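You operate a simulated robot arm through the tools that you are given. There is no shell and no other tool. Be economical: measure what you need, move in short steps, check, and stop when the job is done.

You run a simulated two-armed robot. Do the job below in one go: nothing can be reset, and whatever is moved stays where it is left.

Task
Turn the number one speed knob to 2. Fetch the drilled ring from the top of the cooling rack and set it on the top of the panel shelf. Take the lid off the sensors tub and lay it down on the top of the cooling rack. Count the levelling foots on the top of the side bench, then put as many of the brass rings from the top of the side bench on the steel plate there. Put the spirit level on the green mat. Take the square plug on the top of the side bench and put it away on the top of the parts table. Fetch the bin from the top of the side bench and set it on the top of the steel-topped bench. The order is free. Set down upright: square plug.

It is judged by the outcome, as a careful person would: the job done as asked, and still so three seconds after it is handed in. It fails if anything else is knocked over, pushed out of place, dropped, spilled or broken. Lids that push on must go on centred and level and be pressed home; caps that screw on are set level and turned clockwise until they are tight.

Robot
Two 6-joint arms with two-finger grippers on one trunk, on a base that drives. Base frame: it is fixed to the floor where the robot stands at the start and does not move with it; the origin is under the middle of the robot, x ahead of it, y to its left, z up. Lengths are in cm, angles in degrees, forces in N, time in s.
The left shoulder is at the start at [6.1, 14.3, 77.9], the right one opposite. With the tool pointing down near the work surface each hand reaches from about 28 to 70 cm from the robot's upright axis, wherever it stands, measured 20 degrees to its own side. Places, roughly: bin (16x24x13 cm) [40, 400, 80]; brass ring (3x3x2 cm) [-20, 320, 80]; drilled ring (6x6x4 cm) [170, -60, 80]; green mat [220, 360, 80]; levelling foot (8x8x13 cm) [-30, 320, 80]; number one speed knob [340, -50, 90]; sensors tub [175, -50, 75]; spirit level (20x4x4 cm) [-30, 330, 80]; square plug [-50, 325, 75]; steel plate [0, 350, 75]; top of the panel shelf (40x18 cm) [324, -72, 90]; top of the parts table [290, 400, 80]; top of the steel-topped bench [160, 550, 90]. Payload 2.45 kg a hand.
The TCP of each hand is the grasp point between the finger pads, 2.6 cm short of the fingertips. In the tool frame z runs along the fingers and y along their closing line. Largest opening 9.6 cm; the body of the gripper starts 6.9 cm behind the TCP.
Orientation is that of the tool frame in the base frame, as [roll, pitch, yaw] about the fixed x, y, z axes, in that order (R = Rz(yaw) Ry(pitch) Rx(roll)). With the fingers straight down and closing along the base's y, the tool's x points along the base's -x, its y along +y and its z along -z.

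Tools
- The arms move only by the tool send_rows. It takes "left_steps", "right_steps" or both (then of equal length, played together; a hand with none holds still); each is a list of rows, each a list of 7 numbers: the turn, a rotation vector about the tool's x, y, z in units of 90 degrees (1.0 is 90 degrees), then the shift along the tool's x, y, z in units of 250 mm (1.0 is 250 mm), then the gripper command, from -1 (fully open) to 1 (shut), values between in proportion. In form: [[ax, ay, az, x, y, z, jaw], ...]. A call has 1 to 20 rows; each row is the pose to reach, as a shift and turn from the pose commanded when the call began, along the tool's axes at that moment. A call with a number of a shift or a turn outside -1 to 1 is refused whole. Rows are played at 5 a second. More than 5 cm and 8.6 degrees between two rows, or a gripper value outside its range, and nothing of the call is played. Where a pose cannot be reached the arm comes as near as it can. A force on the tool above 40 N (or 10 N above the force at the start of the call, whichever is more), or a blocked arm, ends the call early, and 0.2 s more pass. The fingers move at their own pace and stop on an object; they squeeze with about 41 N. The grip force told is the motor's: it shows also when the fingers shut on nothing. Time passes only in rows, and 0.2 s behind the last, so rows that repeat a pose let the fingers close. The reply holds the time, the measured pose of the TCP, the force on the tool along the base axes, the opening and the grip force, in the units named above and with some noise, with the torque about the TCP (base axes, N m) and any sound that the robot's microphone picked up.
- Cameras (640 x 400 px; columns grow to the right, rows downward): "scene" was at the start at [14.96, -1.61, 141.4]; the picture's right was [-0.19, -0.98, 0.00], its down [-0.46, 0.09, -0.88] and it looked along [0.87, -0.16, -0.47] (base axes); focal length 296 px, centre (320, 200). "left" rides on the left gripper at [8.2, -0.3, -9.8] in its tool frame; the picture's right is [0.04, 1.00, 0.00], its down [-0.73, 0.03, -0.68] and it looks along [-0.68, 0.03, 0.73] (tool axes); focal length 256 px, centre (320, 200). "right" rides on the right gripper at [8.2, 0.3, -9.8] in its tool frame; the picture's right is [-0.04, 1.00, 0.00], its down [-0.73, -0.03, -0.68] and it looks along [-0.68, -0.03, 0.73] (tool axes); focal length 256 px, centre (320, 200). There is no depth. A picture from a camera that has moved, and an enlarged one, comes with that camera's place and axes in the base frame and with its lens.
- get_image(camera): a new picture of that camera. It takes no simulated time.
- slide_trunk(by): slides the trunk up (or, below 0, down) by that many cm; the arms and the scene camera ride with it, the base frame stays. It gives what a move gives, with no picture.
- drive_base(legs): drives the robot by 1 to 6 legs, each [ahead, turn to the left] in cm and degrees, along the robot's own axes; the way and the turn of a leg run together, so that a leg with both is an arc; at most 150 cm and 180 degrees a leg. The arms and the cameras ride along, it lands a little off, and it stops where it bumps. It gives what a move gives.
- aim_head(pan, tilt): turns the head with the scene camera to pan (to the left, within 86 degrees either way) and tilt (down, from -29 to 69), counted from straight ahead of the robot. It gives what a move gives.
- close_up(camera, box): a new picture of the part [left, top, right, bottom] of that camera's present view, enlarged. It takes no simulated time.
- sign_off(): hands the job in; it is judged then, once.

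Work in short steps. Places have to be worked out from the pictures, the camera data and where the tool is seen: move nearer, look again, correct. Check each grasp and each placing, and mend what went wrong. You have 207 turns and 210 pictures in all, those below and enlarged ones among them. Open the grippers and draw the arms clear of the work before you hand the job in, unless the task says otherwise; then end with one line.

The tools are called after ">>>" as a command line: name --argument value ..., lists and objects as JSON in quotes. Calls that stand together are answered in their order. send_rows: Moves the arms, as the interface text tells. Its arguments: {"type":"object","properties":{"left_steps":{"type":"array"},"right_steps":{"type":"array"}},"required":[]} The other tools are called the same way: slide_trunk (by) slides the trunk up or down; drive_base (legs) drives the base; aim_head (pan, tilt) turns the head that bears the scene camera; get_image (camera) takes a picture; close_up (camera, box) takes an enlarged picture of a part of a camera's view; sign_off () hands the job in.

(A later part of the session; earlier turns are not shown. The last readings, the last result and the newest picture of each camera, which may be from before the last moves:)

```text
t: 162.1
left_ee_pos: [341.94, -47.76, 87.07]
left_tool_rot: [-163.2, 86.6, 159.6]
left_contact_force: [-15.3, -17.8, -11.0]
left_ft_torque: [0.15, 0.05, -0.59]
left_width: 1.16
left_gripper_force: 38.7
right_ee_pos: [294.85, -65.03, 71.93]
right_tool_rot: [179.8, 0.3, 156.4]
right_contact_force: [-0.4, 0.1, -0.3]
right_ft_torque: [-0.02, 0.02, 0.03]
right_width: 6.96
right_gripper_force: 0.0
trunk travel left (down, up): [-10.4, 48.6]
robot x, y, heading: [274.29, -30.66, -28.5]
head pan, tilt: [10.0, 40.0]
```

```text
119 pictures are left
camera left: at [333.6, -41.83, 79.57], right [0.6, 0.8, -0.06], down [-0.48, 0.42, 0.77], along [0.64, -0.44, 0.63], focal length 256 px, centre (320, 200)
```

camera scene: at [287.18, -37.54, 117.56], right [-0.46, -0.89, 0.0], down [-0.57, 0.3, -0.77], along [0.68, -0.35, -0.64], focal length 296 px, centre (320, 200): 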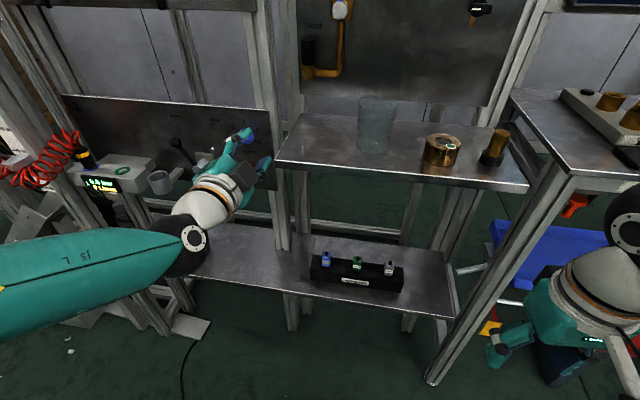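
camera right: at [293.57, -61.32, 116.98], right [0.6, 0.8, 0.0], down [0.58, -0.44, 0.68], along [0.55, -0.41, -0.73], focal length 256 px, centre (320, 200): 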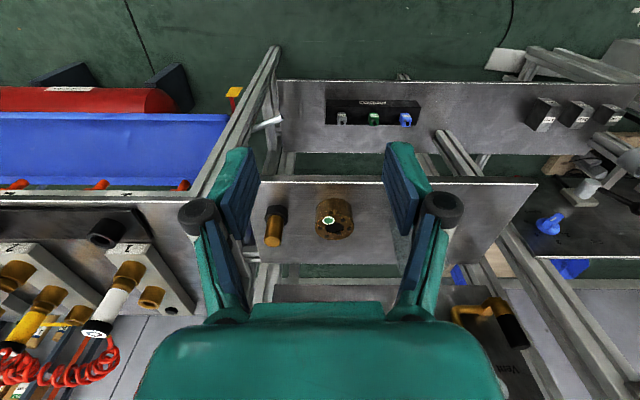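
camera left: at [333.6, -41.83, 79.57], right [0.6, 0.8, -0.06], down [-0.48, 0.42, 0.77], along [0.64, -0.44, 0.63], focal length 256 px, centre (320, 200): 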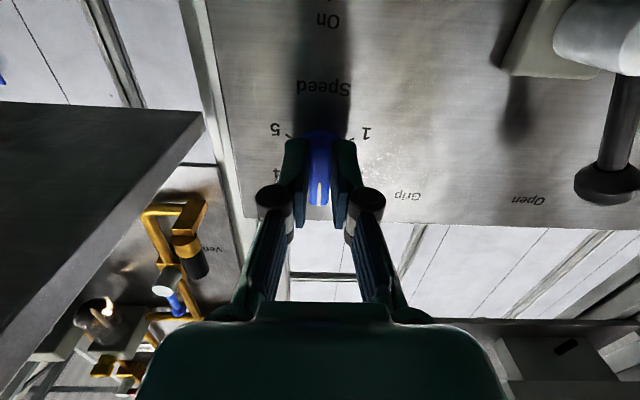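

Now at 3. The side force shows the axis is ~0.6 cm to the right, so I follow with that shift and turn a further 40°, watching forces.

>>> send_rows --left_steps '[[0, 0, 0, 0.008, -0.024, 0, 1], [0, 0, -0.07, 0.008, -0.024, 0, 1], [0, 0, -0.14, 0.008, -0.024, 0, 1], [0, 0, -0.21, 0.008, -0.024, 0, 1], [0, 0, -0.28, 0.008, -0.024, 0, 1], [0, 0, -0.35, 0.008, -0.024, 0, 1], [0, 0, -0.42, 0.008, -0.024, 0, 1], [0, 0, -0.42, 0.008, -0.024, 0, 1]]'

>>> get_image --camera "left"

>>> get_image --camera "scene"

```text
t: 163.7
left_ee_pos: [341.76, -47.9, 87.24]
left_tool_rot: [-96.8, 51.5, -131.4]
left_contact_force: [-1.1, 8.7, -8.9]
left_ft_torque: [-0.61, -0.72, 0.51]
left_width: 1.21
left_gripper_force: 39.3
left hand out of reach, approached as far as the arm can: row 6, 7, 8
right_ee_pos: [294.87, -64.8, 72.03]
right_tool_rot: [179.8, 0.3, 156.4]
right_contact_force: [0.7, -0.3, 0.0]
right_ft_torque: [0.0, 0.03, -0.03]
right_width: 6.98
right_gripper_force: 0.0
trunk travel left (down, up): [-10.4, 48.6]
robot x, y, heading: [274.94, -30.13, -28.4]
head pan, tilt: [10.0, 40.0]
stopped in row 8 (left hand): the force on the tool passed its limit at 49 N (the readings are from after the stop); the commanded pose is now the measured one
```

```text
118 pictures are left
camera left: at [330.44, -46.2, 81.88], right [0.41, 0.64, -0.65], down [-0.23, 0.76, 0.61], along [0.88, -0.1, 0.46], focal length 256 px, centre (320, 200)
```

left: 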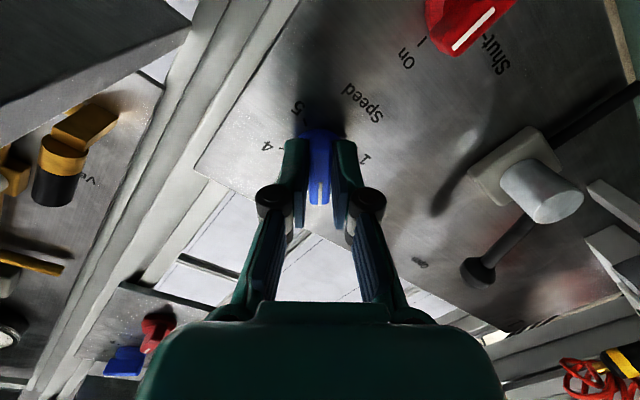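

```text
117 pictures are left
camera scene: at [288.0, -35.87, 109.57], right [-0.32, -0.95, 0.0], down [-0.61, 0.2, -0.77], along [0.73, -0.24, -0.64], focal length 296 px, centre (320, 200)
```

scene: 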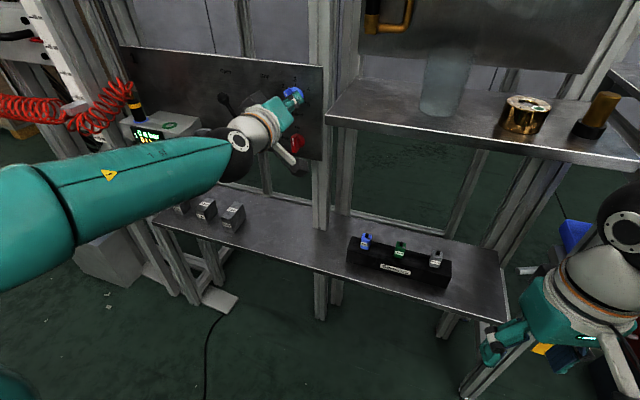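

Turned to about 40° past 3 (2 is at 60°); the wrist can't roll further here. I open a bit, shift along the fin, and push its end the remaining 20° with one finger.

>>> send_rows --left_steps '[[0, 0, 0, 0, 0, 0, 0.5], [0, 0, 0, 0, 0, 0, 0.375], [0, 0, 0, 0, 0, 0, 0.375], [0, 0, 0, -0.03, 0, 0, 0.375], [0, 0, 0, -0.06, 0, 0, 0.375], [0, 0, 0, -0.088, 0, 0, 0.375], [0, 0, 0, -0.088, 0, 0, 0.375]]'

>>> get_image --camera "left"

```text
t: 165.3
left_ee_pos: [342.58, -47.05, 89.13]
left_tool_rot: [-96.5, 51.6, -131.4]
left_contact_force: [0.6, 0.0, -0.7]
left_ft_torque: [0.01, 0.02, 0.01]
left_width: 2.98
left_gripper_force: 0.2
right_ee_pos: [294.72, -64.96, 72.05]
right_tool_rot: [179.8, 0.3, 156.4]
right_contact_force: [-0.5, 0.4, 0.6]
right_ft_torque: [0.02, 0.0, -0.01]
right_width: 6.96
right_gripper_force: 0.1
trunk travel left (down, up): [-10.4, 48.6]
robot x, y, heading: [274.67, -30.35, -28.8]
head pan, tilt: [10.0, 40.0]
```

```text
116 pictures are left
camera left: at [331.21, -45.26, 83.73], right [0.41, 0.64, -0.65], down [-0.23, 0.76, 0.6], along [0.88, -0.1, 0.46], focal length 256 px, centre (320, 200)
```

left: 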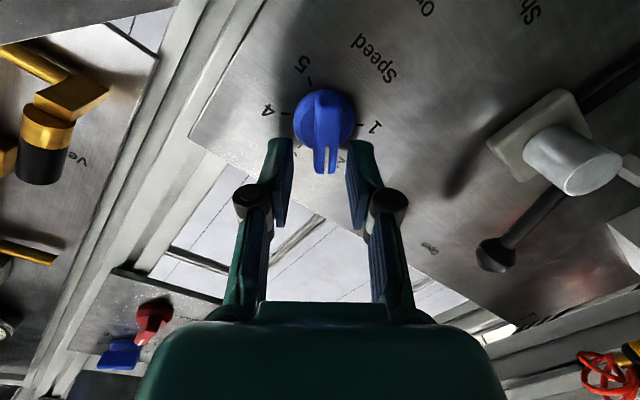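

The fin end lies between the fingertips. Push +y by 1.3 cm.

>>> send_rows --left_steps '[[0, 0, 0, 0, 0.02, 0, 0.375], [0, 0, 0, 0, 0.036, 0, 0.375], [0, 0, 0, 0, 0.044, 0, 0.375], [0, 0, 0, 0, 0.052, 0, 0.375], [0, 0, 0, 0, 0.052, 0, 0.375]]'

>>> get_image --camera "left"

```text
t: 166.5
left_ee_pos: [343.25, -46.37, 88.49]
left_tool_rot: [-97.0, 51.6, -131.6]
left_contact_force: [-2.1, -0.2, 0.7]
left_ft_torque: [-0.02, 0.02, 0.0]
left_width: 3.03
left_gripper_force: 0.2
right_ee_pos: [294.83, -64.9, 72.09]
right_tool_rot: [180.0, 0.3, 156.4]
right_contact_force: [-0.1, 0.6, -0.4]
right_ft_torque: [-0.02, 0.0, -0.01]
right_width: 6.94
right_gripper_force: 0.1
trunk travel left (down, up): [-10.4, 48.6]
robot x, y, heading: [274.41, -30.73, -28.7]
head pan, tilt: [10.0, 40.0]
```

```text
115 pictures are left
camera left: at [331.78, -44.57, 83.12], right [0.41, 0.64, -0.65], down [-0.23, 0.76, 0.61], along [0.88, -0.1, 0.46], focal length 256 px, centre (320, 200)
```

left: 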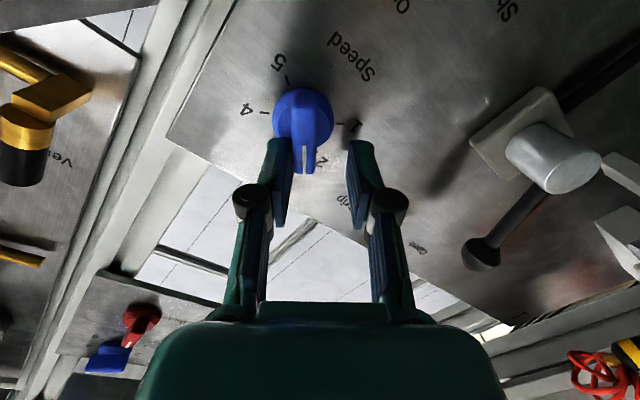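

The finger just touches. I push 0.8 cm further.

>>> send_rows --left_steps '[[0, 0, 0, 0, 0.012, 0, 0.375], [0, 0, 0, 0, 0.022, 0, 0.375], [0, 0, 0, 0, 0.032, 0, 0.375], [0, 0, 0, 0, 0.032, 0, 0.375]]'

>>> get_image --camera "left"

```text
t: 167.5
left_ee_pos: [343.03, -46.19, 87.43]
left_tool_rot: [-102.1, 51.6, -135.5]
left_contact_force: [-5.4, -9.7, 20.3]
left_ft_torque: [-0.6, -0.16, -0.24]
left_width: 4.44
left_gripper_force: 10.6
left hand out of reach, approached as far as the arm can: row 1, 2, 3
right_ee_pos: [294.65, -64.84, 72.0]
right_tool_rot: [179.8, 0.5, 156.3]
right_contact_force: [0.3, 0.2, -0.2]
right_ft_torque: [0.0, -0.03, 0.0]
right_width: 6.96
right_gripper_force: 0.1
trunk travel left (down, up): [-10.4, 48.6]
robot x, y, heading: [274.47, -30.15, -28.6]
head pan, tilt: [10.0, 40.0]
```

```text
114 pictures are left
camera left: at [331.36, -44.2, 82.66], right [0.38, 0.67, -0.64], down [-0.21, 0.74, 0.65], along [0.9, -0.11, 0.42], focal length 256 px, centre (320, 200)
```

left: 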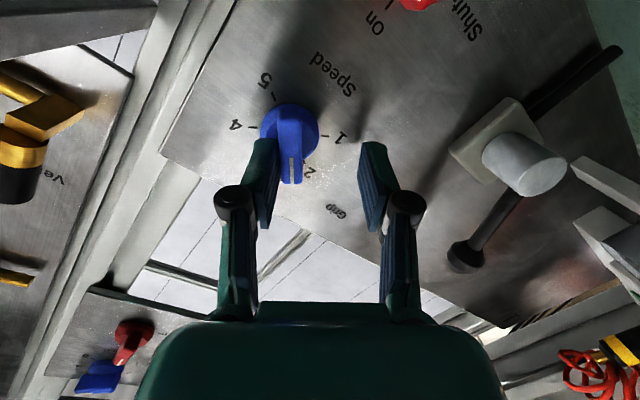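

The open finger yielded instead of turning the knob. I retreat, roll back level, close the fingers, and will press the fin's left end down with the closed tips.

>>> send_rows --left_steps '[[0, 0, 0, -0.02, -0.03, -0.06, 0.375], [0, 0, 0, -0.02, -0.03, -0.14, 0.375], [0, 0, 0.07, -0.04, -0.04, -0.18, 0.6], [0, 0, 0.14, -0.05, -0.05, -0.18, 1], [0, 0, 0.21, -0.05, -0.05, -0.18, 1], [0, 0, 0.28, -0.05, -0.05, -0.18, 1], [0, 0, 0.35, -0.05, -0.05, -0.18, 1], [0, 0, 0.415, -0.05, -0.05, -0.18, 1], [0, 0, 0.415, -0.05, -0.05, -0.18, 1]]'

>>> get_image --camera "left"

```text
t: 169.5
left_ee_pos: [339.89, -43.26, 89.93]
left_tool_rot: [-168.9, 85.8, 154.8]
left_contact_force: [0.4, -0.1, 0.2]
left_ft_torque: [-0.05, -0.01, 0.03]
left_width: 0.03
left_gripper_force: 28.8
right_ee_pos: [294.66, -64.89, 72.03]
right_tool_rot: [-180.0, 0.3, 156.4]
right_contact_force: [-0.3, 0.1, 0.1]
right_ft_torque: [-0.04, -0.02, 0.0]
right_width: 6.98
right_gripper_force: 0.0
trunk travel left (down, up): [-10.4, 48.6]
robot x, y, heading: [274.78, -30.51, -28.6]
head pan, tilt: [10.0, 40.0]
```

```text
113 pictures are left
camera left: at [331.28, -37.55, 82.53], right [0.59, 0.81, -0.05], down [-0.48, 0.4, 0.78], along [0.65, -0.43, 0.62], focal length 256 px, centre (320, 200)
```

left: 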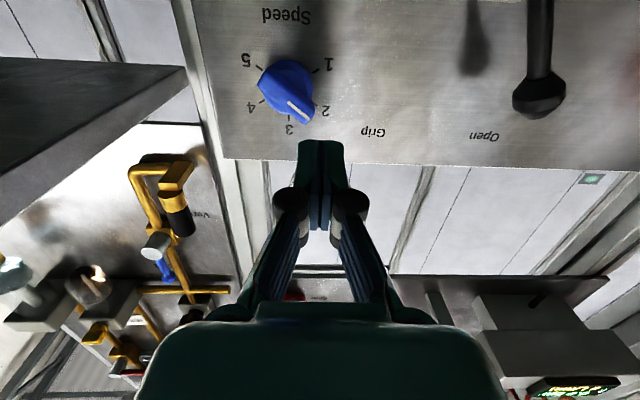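

Clear view: the pointer stands between 3 and 2. I place the closed tips above the fin, then press down.

>>> send_rows --left_steps '[[0, 0, 0, -0.03, -0.05, 0, 1], [0, 0, 0, -0.05, -0.1, 0, 1], [0, 0, 0, -0.05, -0.1, 0.06, 1], [0, 0, 0, -0.05, -0.1, 0.12, 1], [0, 0, 0, -0.05, -0.1, 0.17, 1], [0, 0, 0, -0.05, -0.1, 0.17, 1]]'

>>> get_image --camera "left"

```text
t: 170.9
left_ee_pos: [341.81, -47.8, 90.83]
left_tool_rot: [-167.6, 85.7, 156.2]
left_contact_force: [0.6, 0.5, 0.2]
left_ft_torque: [0.0, 0.0, -0.03]
left_width: 0.0
left_gripper_force: 28.6
right_ee_pos: [294.83, -64.77, 72.06]
right_tool_rot: [-180.0, 0.2, 156.4]
right_contact_force: [0.5, -0.2, 0.4]
right_ft_torque: [0.0, -0.02, 0.01]
right_width: 6.97
right_gripper_force: 0.0
trunk travel left (down, up): [-10.4, 48.6]
robot x, y, heading: [274.63, -30.57, -28.6]
head pan, tilt: [10.0, 40.0]
```

```text
112 pictures are left
camera left: at [333.26, -42.09, 83.49], right [0.59, 0.81, -0.06], down [-0.48, 0.4, 0.78], along [0.65, -0.43, 0.62], focal length 256 px, centre (320, 200)
```

left: 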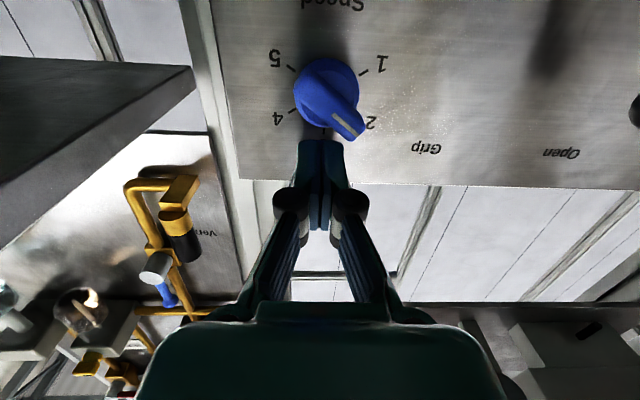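

The tips are just above/right of the fin end. Press down 1.2 cm.

>>> send_rows --left_steps '[[0, 0, 0, 0.015, 0, 0, 1], [0, 0, 0, 0.03, 0, 0, 1], [0, 0, 0, 0.04, 0, 0, 1], [0, 0, 0, 0.048, 0, 0, 1], [0, 0, 0, 0.048, 0, 0, 1]]'

>>> get_image --camera "left"

```text
t: 172.1
left_ee_pos: [341.81, -47.75, 89.83]
left_tool_rot: [-167.4, 85.9, 156.6]
left_contact_force: [1.3, 2.0, 3.5]
left_ft_torque: [0.0, -0.1, 0.06]
left_width: 0.0
left_gripper_force: 28.3
right_ee_pos: [294.77, -64.83, 72.1]
right_tool_rot: [179.9, 0.4, 156.5]
right_contact_force: [-0.4, 0.3, 0.5]
right_ft_torque: [0.0, 0.04, -0.03]
right_width: 6.96
right_gripper_force: 0.1
trunk travel left (down, up): [-10.4, 48.6]
robot x, y, heading: [274.56, -30.56, -28.6]
head pan, tilt: [10.0, 40.0]
```

```text
111 pictures are left
camera left: at [333.19, -41.98, 82.35], right [0.59, 0.81, -0.06], down [-0.48, 0.4, 0.78], along [0.65, -0.43, 0.63], focal length 256 px, centre (320, 200)
```

left: 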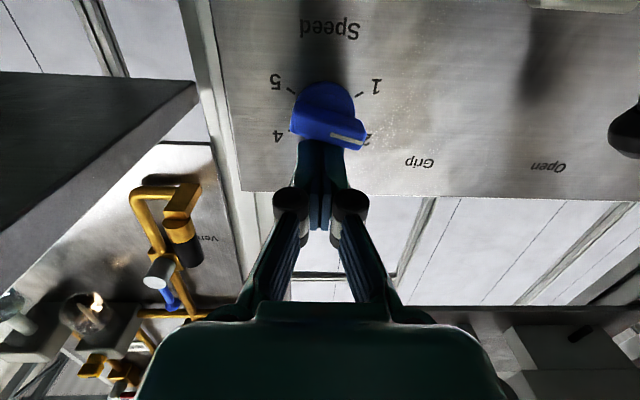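

It turned; I back off 4 cm and inspect the angle.

>>> send_rows --left_steps '[[0, 0, 0, -0.03, 0, -0.04, 1], [0, 0, 0, -0.03, 0, -0.12, 1], [0, 0, 0, 0.0, 0, -0.2, 1], [0, 0, 0, 0.06, 0, -0.24, 1], [0, 0, 0, 0.06, 0, -0.24, 1]]'

>>> close_up --camera "left" --box '[220, 0, 420, 150]'

```text
t: 173.3
left_ee_pos: [337.01, -44.32, 88.6]
left_tool_rot: [-167.6, 85.7, 156.3]
left_contact_force: [-0.1, -0.1, 0.5]
left_ft_torque: [-0.01, -0.01, 0.01]
left_width: 0.01
left_gripper_force: 28.3
right_ee_pos: [294.8, -64.77, 72.08]
right_tool_rot: [179.9, 0.4, 156.5]
right_contact_force: [0.3, 0.8, 0.0]
right_ft_torque: [0.0, 0.0, -0.01]
right_width: 6.98
right_gripper_force: 0.2
trunk travel left (down, up): [-10.4, 48.6]
robot x, y, heading: [274.41, -30.55, -28.5]
head pan, tilt: [10.0, 40.0]
```

```text
2.67 times, centred on (320, 75) of left
camera zoom: at [328.33, -38.49, 81.25], right [0.59, 0.81, -0.06], down [-0.48, 0.4, 0.78], along [0.65, -0.43, 0.62], focal length 683 px, centre (320, 533)
```

zoom: 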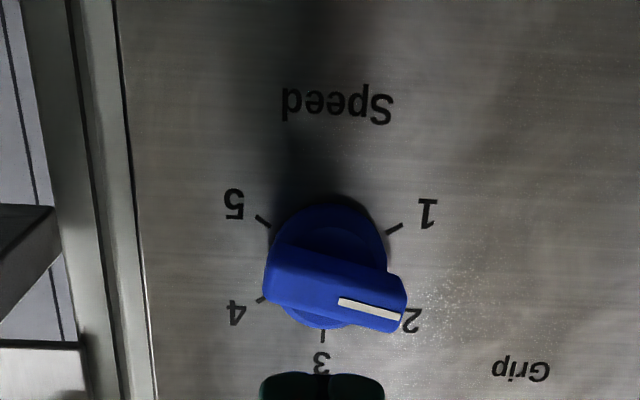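

The pointer overshot by ~15° past 2. I go under the fin's left end with the closed tips and will lift it slightly.

>>> send_rows --left_steps '[[0, 0, 0, 0.04, 0.05, 0, 1], [0, 0, 0, 0.088, 0.1, 0, 1], [0, 0, 0, 0.088, 0.1, 0.06, 1], [0, 0, 0, 0.088, 0.1, 0.14, 1], [0, 0, 0, 0.088, 0.1, 0.21, 1], [0, 0, 0, 0.088, 0.1, 0.235, 1], [0, 0, 0, 0.088, 0.1, 0.235, 1]]'

>>> get_image --camera "left"

```text
t: 174.7
left_ee_pos: [342.01, -45.43, 86.46]
left_tool_rot: [-169.8, 85.4, 154.0]
left_contact_force: [-25.9, 21.1, -4.0]
left_ft_torque: [-0.06, -0.22, -0.19]
left_width: 0.0
left_gripper_force: 28.5
left hand out of reach, approached as far as the arm can: row 2, 3, 4, 5, 6
right_ee_pos: [294.71, -64.65, 72.26]
right_tool_rot: [179.9, 0.5, 156.3]
right_contact_force: [0.0, -0.3, 0.6]
right_ft_torque: [0.0, 0.02, -0.04]
right_width: 6.93
right_gripper_force: 0.0
trunk travel left (down, up): [-10.4, 48.6]
robot x, y, heading: [274.78, -30.25, -28.6]
head pan, tilt: [10.0, 40.0]
stopped in row 6 (left hand): the force on the tool passed its limit at 53 N (the readings are from after the stop); the commanded pose is now the measured one
```

```text
109 pictures are left
camera left: at [333.44, -39.59, 79.17], right [0.58, 0.81, -0.05], down [-0.48, 0.4, 0.78], along [0.66, -0.43, 0.62], focal length 256 px, centre (320, 200)
```

left: 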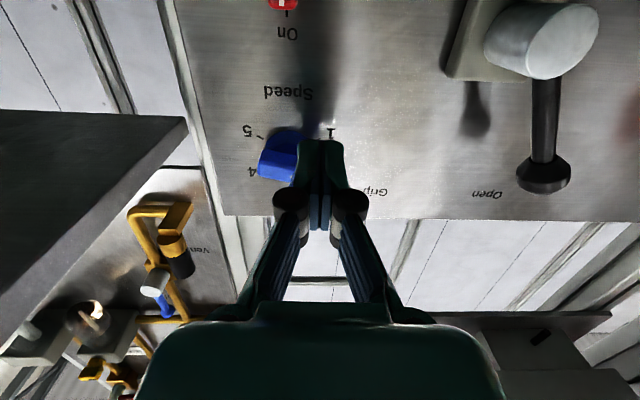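

The tips ran onto the fin's face. I retreat 2.5 cm, lower the trunk 2 cm to get under the fin.

>>> send_rows --left_steps '[[0, 0, 0, 0, 0, -0.05, 1], [0, 0, 0, 0, 0.02, -0.1, 1], [0, 0, 0, 0, 0.02, -0.1, 1]]'

>>> slide_trunk --by -2.2

>>> get_image --camera "left"

```text
t: 175.5
left_ee_pos: [340.68, -43.85, 86.32]
left_tool_rot: [-170.6, 85.0, 153.7]
left_contact_force: [-0.1, 0.3, 0.1]
left_ft_torque: [-0.03, 0.0, 0.01]
left_width: 0.01
left_gripper_force: 28.6
right_ee_pos: [294.85, -64.84, 72.09]
right_tool_rot: [179.9, 0.3, 156.4]
right_contact_force: [0.9, 0.2, -0.3]
right_ft_torque: [0.02, 0.02, 0.0]
right_width: 6.94
right_gripper_force: 0.0
trunk travel left (down, up): [-10.4, 48.6]
robot x, y, heading: [275.12, -30.37, -28.6]
head pan, tilt: [10.0, 40.0]
```

```text
t: 176.2
left_ee_pos: [340.78, -43.8, 84.14]
left_tool_rot: [-170.5, 85.0, 153.7]
left_contact_force: [-0.2, 0.3, 0.3]
left_ft_torque: [-0.01, 0.0, 0.03]
left_width: 0.02
left_gripper_force: 28.5
right_ee_pos: [294.84, -64.79, 69.95]
right_tool_rot: [179.9, 0.4, 156.5]
right_contact_force: [-0.6, 0.1, -0.1]
right_ft_torque: [0.03, 0.02, 0.03]
right_width: 6.97
right_gripper_force: 0.1
trunk travel left (down, up): [-8.2, 50.8]
robot x, y, heading: [274.7, -30.05, -28.7]
head pan, tilt: [10.0, 40.0]
```

```text
108 pictures are left
camera left: at [331.92, -38.04, 76.98], right [0.58, 0.81, -0.05], down [-0.47, 0.39, 0.79], along [0.66, -0.43, 0.61], focal length 256 px, centre (320, 200)
```

left: 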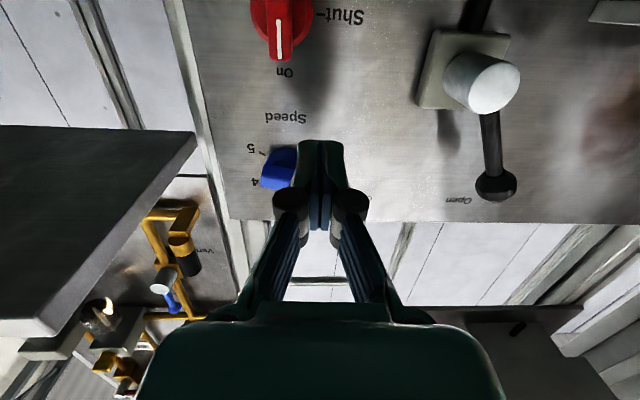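

Now below the fin. I advance 3 cm and raise 1.8 cm.

>>> send_rows --left_steps '[[0, 0, 0, 0, 0, 0.06, 1], [0, 0, 0, 0, 0, 0.12, 1], [0, 0, 0, -0.03, 0, 0.12, 1], [0, 0, 0, -0.06, 0, 0.12, 1], [0, 0, 0, -0.09, 0, 0.12, 1], [0, 0, 0, -0.09, 0, 0.12, 1]]'

>>> get_image --camera "left"

```text
t: 177.6
left_ee_pos: [343.27, -45.72, 86.19]
left_tool_rot: [-170.3, 84.9, 154.1]
left_contact_force: [-0.6, 2.0, -2.4]
left_ft_torque: [0.02, 0.0, 0.03]
left_width: 0.0
left_gripper_force: 28.7
right_ee_pos: [294.81, -64.89, 69.77]
right_tool_rot: [179.9, 0.3, 156.3]
right_contact_force: [0.1, 0.3, -0.2]
right_ft_torque: [0.01, 0.0, 0.0]
right_width: 6.97
right_gripper_force: 0.0
trunk travel left (down, up): [-8.2, 50.8]
robot x, y, heading: [274.85, -30.57, -28.4]
head pan, tilt: [10.0, 40.0]
```

```text
107 pictures are left
camera left: at [334.5, -39.82, 78.96], right [0.58, 0.81, -0.05], down [-0.47, 0.39, 0.79], along [0.66, -0.43, 0.61], focal length 256 px, centre (320, 200)
```

left: 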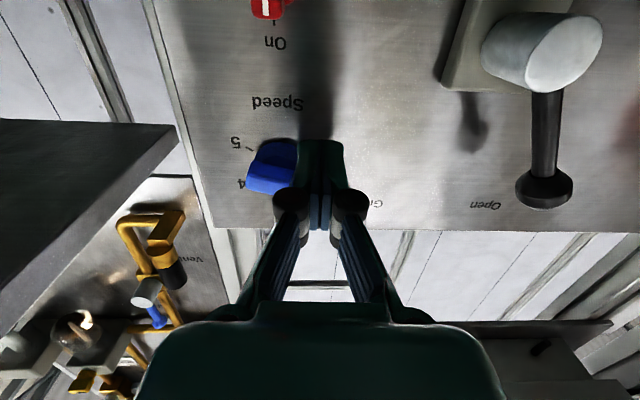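

Just touching. I raise 0.75 cm, then go back down, withdraw and look.

>>> send_rows --left_steps '[[0, 0, 0, -0.015, 0, 0, 1], [0, 0, 0, -0.03, 0, 0, 1], [0, 0, 0, -0.03, 0, 0, 1], [0, 0, 0, 0.03, 0, 0, 1], [0, 0, 0, 0.03, 0, -0.08, 1], [0, 0, 0, 0.03, 0, -0.18, 1], [0, 0, 0, 0.03, 0, -0.18, 1]]'

>>> get_image --camera "left"

>>> close_up --camera "left" --box '[200, 70, 380, 200]'

```text
t: 179.2
left_ee_pos: [339.66, -42.99, 85.76]
left_tool_rot: [-170.6, 85.0, 153.5]
left_contact_force: [-0.4, -0.4, 0.4]
left_ft_torque: [0.04, -0.06, 0.0]
left_width: 0.01
left_gripper_force: 28.4
right_ee_pos: [294.77, -64.89, 69.84]
right_tool_rot: [179.8, 0.5, 156.3]
right_contact_force: [0.1, -0.1, 0.1]
right_ft_torque: [-0.02, -0.03, -0.02]
right_width: 6.95
right_gripper_force: 0.1
trunk travel left (down, up): [-8.2, 50.8]
robot x, y, heading: [274.64, -31.07, -28.6]
head pan, tilt: [10.0, 40.0]
```

```text
106 pictures are left
camera left: at [330.88, -37.2, 78.49], right [0.58, 0.81, -0.05], down [-0.47, 0.39, 0.79], along [0.66, -0.43, 0.61], focal length 256 px, centre (320, 200)
```

left: 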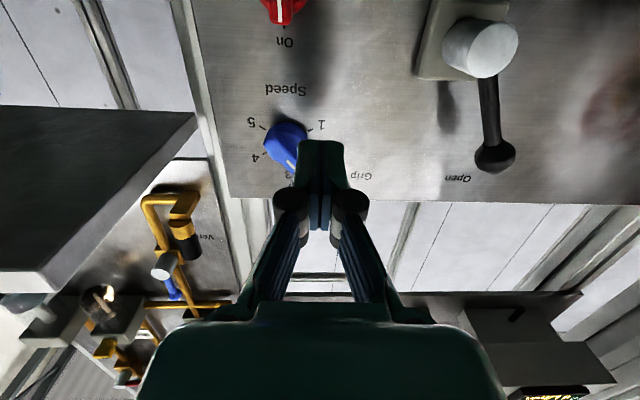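

```text
3.08 times, centred on (290, 135) of left
camera zoom: at [330.88, -37.2, 78.49], right [0.58, 0.81, -0.05], down [-0.47, 0.39, 0.79], along [0.66, -0.43, 0.61], focal length 788 px, centre (412, 400)
```

zoom: 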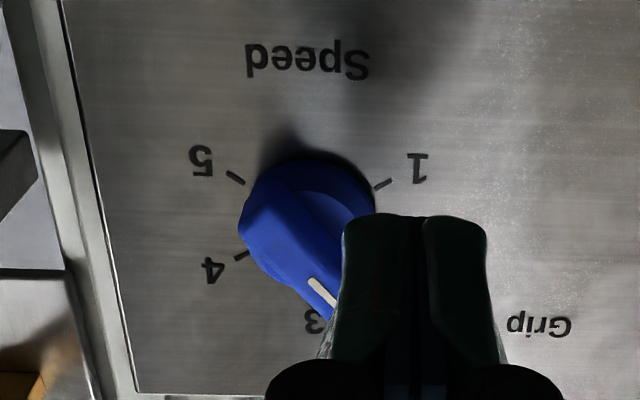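

Now it's ~19° short of 2. From the two pushes I compute that pressing from above to TCP z≈90.2 should give 60°. I go above again (to z≈91.3).

>>> send_rows --left_steps '[[0, 0, 0, -0.08, -0.03, -0.02, 1], [0, 0, 0, -0.16, -0.07, -0.02, 1], [0, 0, 0, -0.232, -0.104, 0, 1], [0, 0, 0, -0.232, -0.104, 0.09, 1], [0, 0, 0, -0.232, -0.104, 0.182, 1], [0, 0, 0, -0.232, -0.104, 0.182, 1]]'

```text
t: 180.6
left_ee_pos: [342.09, -48.01, 91.27]
left_tool_rot: [-170.8, 85.0, 153.5]
left_contact_force: [0.1, 0.0, 0.4]
left_ft_torque: [-0.02, 0.02, -0.03]
left_width: 0.03
left_gripper_force: 28.4
right_ee_pos: [294.78, -64.87, 69.89]
right_tool_rot: [179.9, 0.3, 156.4]
right_contact_force: [1.1, -0.5, -0.6]
right_ft_torque: [-0.02, -0.01, -0.02]
right_width: 6.95
right_gripper_force: 0.1
trunk travel left (down, up): [-8.2, 50.8]
robot x, y, heading: [274.65, -30.44, -28.2]
head pan, tilt: [10.0, 40.0]
```

Descend to z≈90.2, then up, back and view.

>>> send_rows --left_steps '[[0, 0, 0, 0.02, 0, 0, 1], [0, 0, 0, 0.035, 0, 0, 1], [0, 0, 0, 0.045, 0, 0, 1], [0, 0, 0, 0.045, 0, 0, 1], [0, 0, 0, 0.0, 0, 0, 1], [0, 0, 0, 0.0, 0, -0.09, 1], [0, 0, 0, 0.04, 0, -0.2, 1], [0, 0, 0, 0.1, 0, -0.24, 1], [0, 0, 0, 0.1, 0, -0.24, 1]]'

>>> close_up --camera "left" --box '[220, 0, 420, 150]'

```text
t: 182.6
left_ee_pos: [337.13, -44.51, 89.12]
left_tool_rot: [-170.3, 85.1, 153.9]
left_contact_force: [0.3, -0.3, -0.1]
left_ft_torque: [0.02, -0.01, 0.02]
left_width: 0.0
left_gripper_force: 28.7
right_ee_pos: [294.81, -64.93, 69.88]
right_tool_rot: [179.8, 0.4, 156.4]
right_contact_force: [0.4, 1.0, -0.9]
right_ft_torque: [0.0, -0.03, 0.0]
right_width: 6.94
right_gripper_force: 0.0
trunk travel left (down, up): [-8.2, 50.8]
robot x, y, heading: [274.48, -30.21, -28.4]
head pan, tilt: [10.0, 40.0]
```

```text
2.67 times, centred on (320, 75) of left
camera zoom: at [328.34, -38.71, 81.98], right [0.58, 0.81, -0.05], down [-0.47, 0.39, 0.79], along [0.66, -0.43, 0.61], focal length 683 px, centre (320, 533)
```

zoom: 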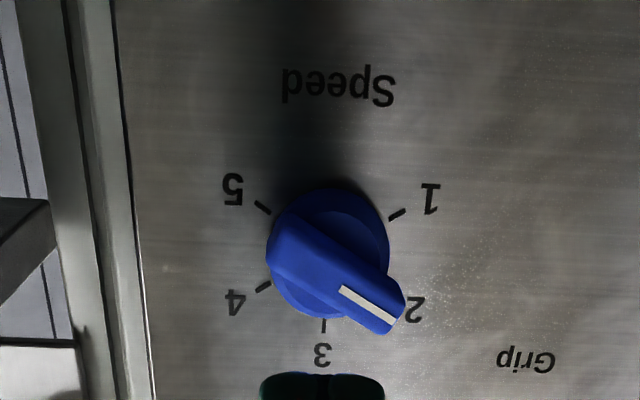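

About 9° short; I repeat pressing 0.32 cm deeper.

>>> send_rows --left_steps '[[0, 0, 0, -0.04, 0, 0.0, 1], [0, 0, 0, -0.1, 0, 0.04, 1], [0, 0, 0, -0.1, 0, 0.14, 1], [0, 0, 0, -0.1, 0, 0.24, 1], [0, 0, 0, -0.1, 0, 0.24, 1], [0, 0, 0, -0.07, 0, 0.24, 1], [0, 0, 0, -0.052, 0, 0.24, 1], [0, 0, 0, -0.042, 0, 0.24, 1], [0, 0, 0, -0.042, 0, 0.24, 1], [0, 0, 0, -0.1, 0, 0.24, 1], [0, 0, 0, -0.1, 0, 0.14, 1], [0, 0, 0, -0.04, 0, 0.02, 1], [0, 0, 0, 0, 0, 0, 1]]'

>>> close_up --camera "left" --box '[220, 0, 420, 150]'

```text
t: 185.3
left_ee_pos: [337.25, -44.44, 89.23]
left_tool_rot: [-170.3, 84.9, 154.0]
left_contact_force: [0.0, 0.3, 0.6]
left_ft_torque: [0.03, 0.0, 0.01]
left_width: 0.0
left_gripper_force: 28.3
right_ee_pos: [294.81, -64.96, 69.99]
right_tool_rot: [179.9, 0.4, 156.4]
right_contact_force: [0.3, -0.3, 0.3]
right_ft_torque: [0.0, -0.01, -0.01]
right_width: 6.96
right_gripper_force: 0.0
trunk travel left (down, up): [-8.2, 50.8]
robot x, y, heading: [274.92, -30.23, -28.6]
head pan, tilt: [10.0, 40.0]
```

```text
2.67 times, centred on (320, 75) of left
camera zoom: at [328.45, -38.59, 81.97], right [0.58, 0.81, -0.05], down [-0.47, 0.39, 0.79], along [0.66, -0.43, 0.61], focal length 683 px, centre (320, 533)
```

zoom: 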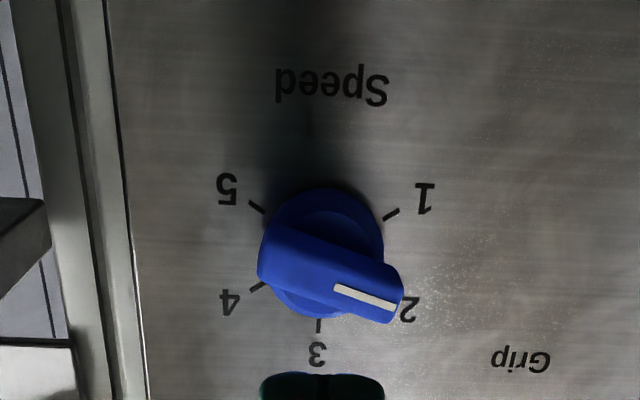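

Slight overshoot (~10°). From below, by the earlier data, raising to z≈86.5 should bring 60°; I do it in one sequence.

>>> send_rows --left_steps '[[0, 0, 0, 0.09, 0.05, 0, 1], [0, 0, 0, 0.176, 0.1, 0, 1], [0, 0, 0, 0.176, 0.1, 0.1, 1], [0, 0, 0, 0.176, 0.1, 0.2, 1], [0, 0, 0, 0.176, 0.1, 0.224, 1], [0, 0, 0, 0.13, 0.1, 0.224, 1], [0, 0, 0, 0.105, 0.1, 0.224, 1], [0, 0, 0, 0.093, 0.1, 0.224, 1], [0, 0, 0, 0.093, 0.1, 0.224, 1]]'

>>> send_rows --left_steps '[[0, 0, 0, 0.06, 0, 0, 1], [0, 0, 0, 0.07, 0, -0.1, 1], [0, 0, 0, 0.05, 0, -0.2, 1], [0, 0, 0, -0.06, -0.06, -0.26, 1], [0, 0, 0, -0.06, -0.06, -0.26, 1]]'

>>> close_up --camera "left" --box '[220, 30, 420, 180]'

```text
t: 187.3
left_ee_pos: [343.07, -45.47, 86.31]
left_tool_rot: [-170.4, 84.9, 153.6]
left_contact_force: [0.0, 0.1, -2.5]
left_ft_torque: [0.08, 0.03, -0.01]
left_width: 0.0
left_gripper_force: 28.2
right_ee_pos: [294.8, -64.9, 69.8]
right_tool_rot: [179.9, 0.2, 156.4]
right_contact_force: [-0.2, -0.4, -0.2]
right_ft_torque: [0.0, -0.02, 0.0]
right_width: 6.97
right_gripper_force: 0.1
trunk travel left (down, up): [-8.2, 50.8]
robot x, y, heading: [274.95, -30.38, -28.5]
head pan, tilt: [10.0, 40.0]
```

```text
t: 188.6
left_ee_pos: [336.96, -42.92, 88.5]
left_tool_rot: [-170.8, 85.0, 153.6]
left_contact_force: [-0.2, -0.8, -0.9]
left_ft_torque: [0.03, 0.0, -0.01]
left_width: 0.0
left_gripper_force: 28.5
right_ee_pos: [294.71, -64.79, 69.79]
right_tool_rot: [179.9, 0.3, 156.3]
right_contact_force: [0.1, -0.2, 0.1]
right_ft_torque: [-0.01, -0.01, 0.01]
right_width: 6.95
right_gripper_force: 0.1
trunk travel left (down, up): [-8.2, 50.8]
robot x, y, heading: [274.64, -30.41, -28.5]
head pan, tilt: [10.0, 40.0]
```

```text
2.67 times, centred on (320, 105) of left
camera zoom: at [328.2, -37.29, 81.32], right [0.58, 0.81, -0.05], down [-0.47, 0.39, 0.79], along [0.66, -0.43, 0.61], focal length 683 px, centre (320, 453)
```

zoom: 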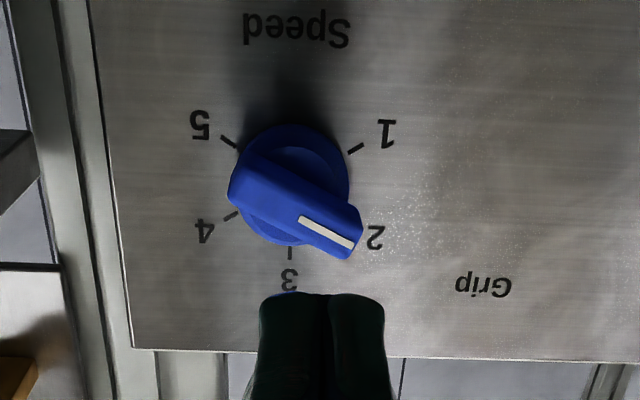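

The pointer now lines up with 2. I withdraw the left hand well back, raise the trunk, and fold the hand to point down.

>>> send_rows --left_steps '[[0, 0, 0, 0, 0, -0.15, 1], [0, 0, 0, 0, 0, -0.3, 1], [0, 0, 0, 0, -0.05, -0.45, 1], [0, 0, 0, 0, -0.1, -0.6, 1], [0, 0, 0, 0, -0.15, -0.7, 1], [0, 0, 0, 0, -0.15, -0.7, 1]]'

>>> slide_trunk --by 34

>>> get_image --camera "scene"

```text
t: 189.9
left_ee_pos: [320.59, -35.69, 90.05]
left_tool_rot: [-170.7, 84.9, 153.4]
left_contact_force: [-0.4, 0.0, 0.6]
left_ft_torque: [0.0, -0.02, 0.01]
left_width: 0.0
left_gripper_force: 29.1
right_ee_pos: [294.86, -64.79, 69.81]
right_tool_rot: [179.9, 0.3, 156.3]
right_contact_force: [0.6, 0.3, 0.4]
right_ft_torque: [-0.02, 0.0, -0.06]
right_width: 6.96
right_gripper_force: 0.1
trunk travel left (down, up): [-8.2, 50.8]
robot x, y, heading: [274.49, -30.91, -28.5]
head pan, tilt: [10.0, 40.0]
```

```text
t: 193.3
left_ee_pos: [320.53, -35.81, 124.02]
left_tool_rot: [-170.5, 85.0, 153.7]
left_contact_force: [1.5, 0.0, -0.8]
left_ft_torque: [0.0, -0.02, 0.02]
left_width: 0.02
left_gripper_force: 28.7
right_ee_pos: [294.83, -64.83, 103.97]
right_tool_rot: [179.9, 0.4, 156.4]
right_contact_force: [0.5, 0.6, 1.2]
right_ft_torque: [-0.02, 0.01, 0.02]
right_width: 6.97
right_gripper_force: 0.2
trunk travel left (down, up): [-42.2, 16.8]
robot x, y, heading: [274.77, -30.18, -28.7]
head pan, tilt: [10.0, 40.0]
```

```text
101 pictures are left
camera scene: at [287.91, -35.93, 141.36], right [-0.32, -0.95, 0.0], down [-0.61, 0.2, -0.77], along [0.73, -0.24, -0.64], focal length 296 px, centre (320, 200)
```

scene: 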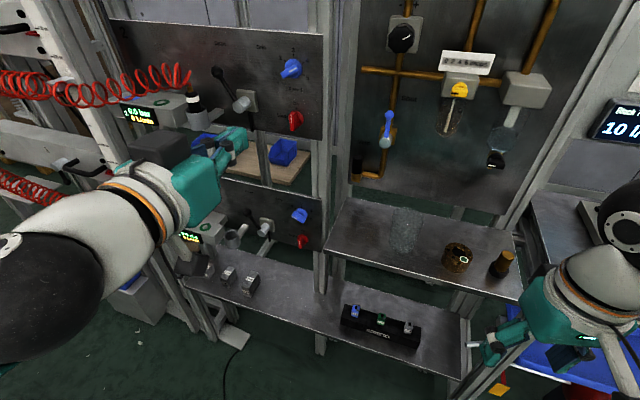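

Now rotate the left hand to point down, with a small retreat.

>>> send_rows --left_steps '[[0, 0.09, 0, 0.05, 0, -0.03, 1], [0, 0.18, 0, 0.1, 0, -0.06, 1], [0, 0.27, 0, 0.15, 0, -0.09, 1], [0, 0.36, 0, 0.2, 0, -0.12, 1], [0, 0.45, 0, 0.25, 0, -0.15, 1], [0, 0.54, 0, 0.3, 0, -0.18, 1], [0, 0.63, 0, 0.35, 0, -0.21, 1], [0, 0.72, 0, 0.4, 0, -0.24, 1], [0, 0.81, 0, 0.45, 0, -0.27, 1], [0, 0.88, 0, 0.5, 0, -0.28, 1], [0, 0.944, 0, 0.5, 0, -0.28, 1], [0, 0.944, 0, 0.5, 0, -0.28, 1]]'

>>> aim_head --pan 75 --tilt 30

>>> get_image --camera "scene"

```text
t: 195.9
left_ee_pos: [313.86, -31.3, 112.24]
left_tool_rot: [-179.2, 0.1, 144.3]
left_contact_force: [0.1, 0.4, 0.0]
left_ft_torque: [-0.01, 0.0, -0.02]
left_width: 0.03
left_gripper_force: 28.4
right_ee_pos: [294.83, -64.86, 103.85]
right_tool_rot: [179.9, 0.3, 156.4]
right_contact_force: [0.0, 0.3, -0.2]
right_ft_torque: [-0.02, -0.02, 0.0]
right_width: 6.98
right_gripper_force: 0.1
trunk travel left (down, up): [-42.2, 16.8]
robot x, y, heading: [274.99, -30.38, -28.5]
head pan, tilt: [10.0, 40.0]
```

```text
t: 197.2
left_ee_pos: [313.92, -31.25, 112.27]
left_tool_rot: [-179.1, 0.1, 144.3]
left_contact_force: [-0.2, 0.6, -1.2]
left_ft_torque: [-0.03, 0.01, -0.01]
left_width: 0.01
left_gripper_force: 28.3
right_ee_pos: [294.75, -64.83, 103.94]
right_tool_rot: [179.9, 0.3, 156.5]
right_contact_force: [-0.4, -0.6, 0.6]
right_ft_torque: [-0.02, 0.01, -0.03]
right_width: 6.98
right_gripper_force: 0.2
trunk travel left (down, up): [-42.2, 16.8]
robot x, y, heading: [274.36, -30.71, -28.5]
head pan, tilt: [75.0, 30.0]
```

```text
100 pictures are left
camera scene: at [286.1, -26.69, 142.9], right [0.72, -0.69, 0.0], down [-0.34, -0.36, -0.87], along [0.6, 0.63, -0.5], focal length 296 px, centre (320, 200)
```

scene: 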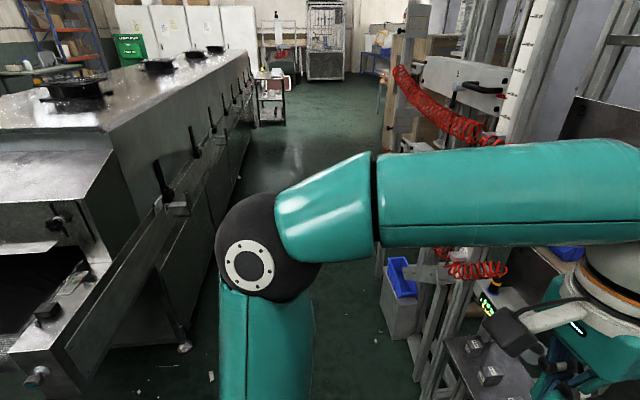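

I head back the way I came. First raise the trunk and turn right in small steps.

>>> slide_trunk --by 14

>>> drive_base --legs '[[0, -22], [0, -22], [0, -22], [0, -20]]'

>>> aim_head --pan 0 --tilt 35

>>> get_image --camera "scene"

```text
t: 198.9
left_ee_pos: [313.88, -31.43, 126.22]
left_tool_rot: [-179.2, 0.2, 144.4]
left_contact_force: [0.2, -0.6, 0.8]
left_ft_torque: [-0.03, 0.03, 0.04]
left_width: 0.0
left_gripper_force: 28.8
right_ee_pos: [294.71, -64.74, 118.01]
right_tool_rot: [179.8, 0.4, 156.4]
right_contact_force: [0.2, 0.3, 0.6]
right_ft_torque: [0.02, -0.04, 0.0]
right_width: 6.95
right_gripper_force: 0.1
trunk travel left (down, up): [-56.2, 2.8]
robot x, y, heading: [274.56, -30.63, -28.7]
head pan, tilt: [75.0, 30.0]
```

```text
t: 204.5
left_ee_pos: [276.54, -70.09, 126.43]
left_tool_rot: [-179.2, 0.2, 59.1]
left_contact_force: [0.6, -0.7, -0.1]
left_ft_torque: [-0.02, -0.04, 0.0]
left_width: 0.01
left_gripper_force: 28.7
right_ee_pos: [241.68, -53.92, 117.89]
right_tool_rot: [179.8, 0.3, 71.4]
right_contact_force: [-1.1, 0.7, -0.2]
right_ft_torque: [-0.06, -0.04, 0.01]
right_width: 6.96
right_gripper_force: 0.0
trunk travel left (down, up): [-56.2, 2.8]
robot x, y, heading: [278.22, -32.06, -114.1]
head pan, tilt: [75.0, 30.0]
stopped in leg 4: the robot was blocked; the commanded pose is now the measured one
```

```text
t: 205.9
left_ee_pos: [276.95, -70.05, 126.35]
left_tool_rot: [-179.2, 0.2, 59.2]
left_contact_force: [-0.2, 0.2, 0.3]
left_ft_torque: [0.01, -0.01, 0.01]
left_width: 0.0
left_gripper_force: 28.4
right_ee_pos: [241.99, -53.99, 118.03]
right_tool_rot: [179.9, 0.2, 71.5]
right_contact_force: [-0.5, 1.1, -0.3]
right_ft_torque: [-0.03, 0.0, 0.01]
right_width: 6.94
right_gripper_force: 0.1
trunk travel left (down, up): [-56.2, 2.8]
robot x, y, heading: [278.26, -32.62, -114.4]
head pan, tilt: [0.0, 35.0]
```

```text
99 pictures are left
camera scene: at [272.05, -45.92, 156.12], right [-0.91, 0.41, 0.0], down [0.24, 0.52, -0.82], along [-0.34, -0.75, -0.57], focal length 296 px, centre (320, 200)
```

scene: 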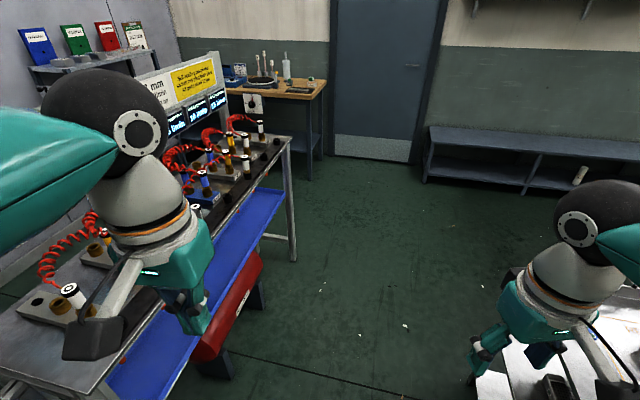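

Heading is as wanted. I drive back along the corridor in several legs.

>>> drive_base --legs '[[40, -2], [42, -2], [0, -27], [57, 0], [0, -26], [0, -26]]'

>>> get_image --camera "scene"

```text
t: 218.0
left_ee_pos: [158.28, -142.82, 126.35]
left_tool_rot: [-179.2, 0.1, -22.5]
left_contact_force: [0.1, 0.2, 1.0]
left_ft_torque: [0.02, -0.01, 0.01]
left_width: 0.0
left_gripper_force: 28.3
right_ee_pos: [169.09, -105.77, 117.88]
right_tool_rot: [179.9, 0.3, -10.5]
right_contact_force: [-0.4, 0.3, 0.6]
right_ft_torque: [-0.03, -0.03, -0.01]
right_width: 6.99
right_gripper_force: 0.1
trunk travel left (down, up): [-56.2, 2.8]
robot x, y, heading: [195.32, -141.11, 164.0]
head pan, tilt: [0.0, 35.0]
```

```text
98 pictures are left
camera scene: at [180.68, -136.67, 156.12], right [0.28, 0.96, 0.0], down [0.55, -0.16, -0.82], along [-0.79, 0.23, -0.57], focal length 296 px, centre (320, 200)
```

scene: 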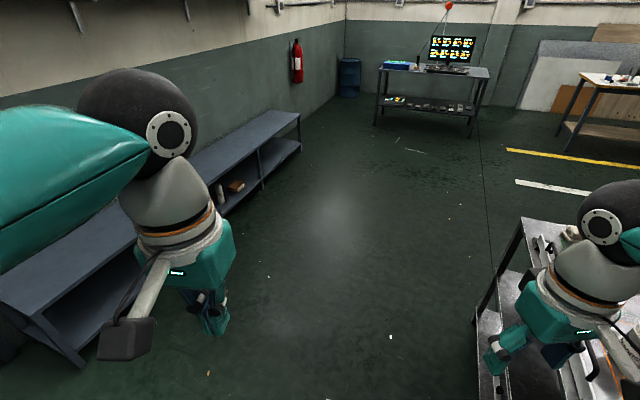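

Continue around the rack back toward the start area.

>>> drive_base --legs '[[50, 0], [47, 0], [0, -20], [0, -18], [60, 0], [60, 0]]'

>>> aim_head --pan -25 --tilt 25

>>> get_image --camera "scene"

```text
t: 231.8
left_ee_pos: [3.74, 5.85, 126.45]
left_tool_rot: [-179.1, 0.1, -61.8]
left_contact_force: [-0.7, 0.3, 0.2]
left_ft_torque: [-0.02, -0.04, -0.03]
left_width: 0.0
left_gripper_force: 28.4
right_ee_pos: [35.61, 27.59, 117.82]
right_tool_rot: [179.9, 0.3, -49.6]
right_contact_force: [0.2, 0.2, -1.3]
right_ft_torque: [0.0, -0.02, 0.0]
right_width: 6.93
right_gripper_force: 0.1
trunk travel left (down, up): [-56.2, 2.8]
robot x, y, heading: [33.36, -15.92, 124.5]
head pan, tilt: [0.0, 35.0]
```

```text
t: 232.7
left_ee_pos: [3.76, 5.86, 126.46]
left_tool_rot: [-179.2, 0.3, -61.8]
left_contact_force: [-0.3, 0.1, 0.7]
left_ft_torque: [0.01, 0.0, 0.01]
left_width: 0.01
left_gripper_force: 28.5
right_ee_pos: [35.62, 27.46, 117.97]
right_tool_rot: [179.8, 0.3, -49.6]
right_contact_force: [0.3, -0.2, 0.4]
right_ft_torque: [0.02, 0.01, -0.04]
right_width: 6.94
right_gripper_force: 0.2
trunk travel left (down, up): [-56.2, 2.8]
robot x, y, heading: [33.53, -16.36, 124.5]
head pan, tilt: [-25.0, 25.0]
```

```text
97 pictures are left
camera scene: at [28.32, -1.88, 157.7], right [0.99, 0.17, 0.0], down [0.07, -0.42, -0.91], along [-0.15, 0.89, -0.42], focal length 296 px, centre (320, 200)
```

scene: 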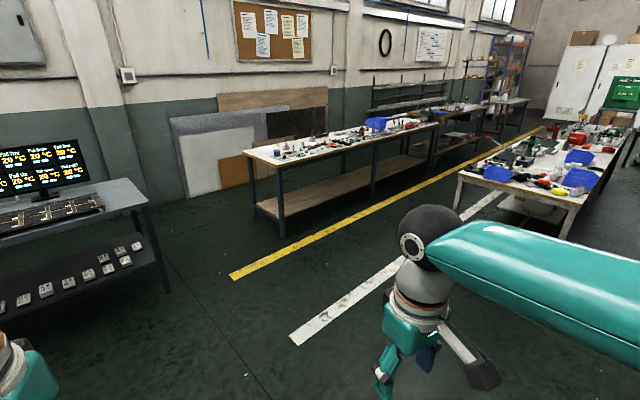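

The side bench (wooden shelf, white top) is by the wall ahead right. I drive toward the aisle in front of it.

>>> drive_base --legs '[[0, -28], [90, 0], [80, 0]]'

>>> aim_head --pan 0 --tilt 30

>>> get_image --camera "scene"

```text
t: 243.0
left_ee_pos: [0.19, 185.38, 126.51]
left_tool_rot: [-179.3, 0.1, -90.6]
left_contact_force: [-0.3, -0.5, 0.0]
left_ft_torque: [0.03, -0.02, 0.01]
left_width: 0.0
left_gripper_force: 28.7
right_ee_pos: [38.79, 188.99, 118.05]
right_tool_rot: [179.9, 0.2, -78.4]
right_contact_force: [0.2, -0.9, 0.2]
right_ft_torque: [-0.02, 0.04, 0.07]
right_width: 6.96
right_gripper_force: 0.1
trunk travel left (down, up): [-56.2, 2.8]
robot x, y, heading: [15.73, 152.15, 96.0]
head pan, tilt: [-25.0, 25.0]
```

```text
t: 243.9
left_ee_pos: [0.22, 185.45, 126.47]
left_tool_rot: [-179.1, 0.2, -90.6]
left_contact_force: [1.2, 0.1, 0.6]
left_ft_torque: [0.01, -0.01, 0.03]
left_width: 0.01
left_gripper_force: 28.3
right_ee_pos: [38.76, 189.03, 118.15]
right_tool_rot: [179.9, 0.3, -78.4]
right_contact_force: [-0.6, -0.2, -0.2]
right_ft_torque: [0.0, 0.02, 0.01]
right_width: 6.96
right_gripper_force: 0.1
trunk travel left (down, up): [-56.2, 2.8]
robot x, y, heading: [15.69, 151.76, 95.9]
head pan, tilt: [0.0, 30.0]
```

```text
96 pictures are left
camera scene: at [14.25, 167.08, 156.9], right [0.99, 0.1, 0.0], down [0.05, -0.5, -0.87], along [-0.09, 0.86, -0.5], focal length 296 px, centre (320, 200)
```

scene: 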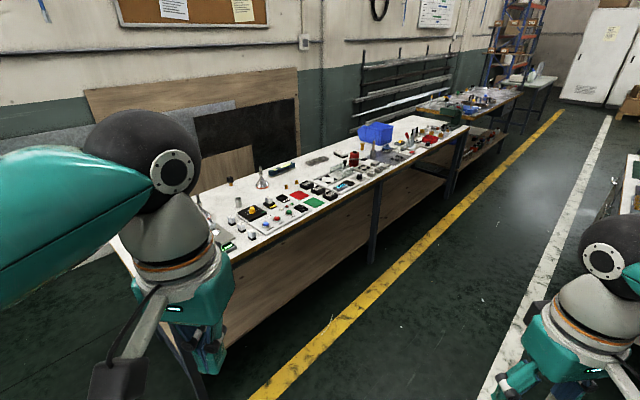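

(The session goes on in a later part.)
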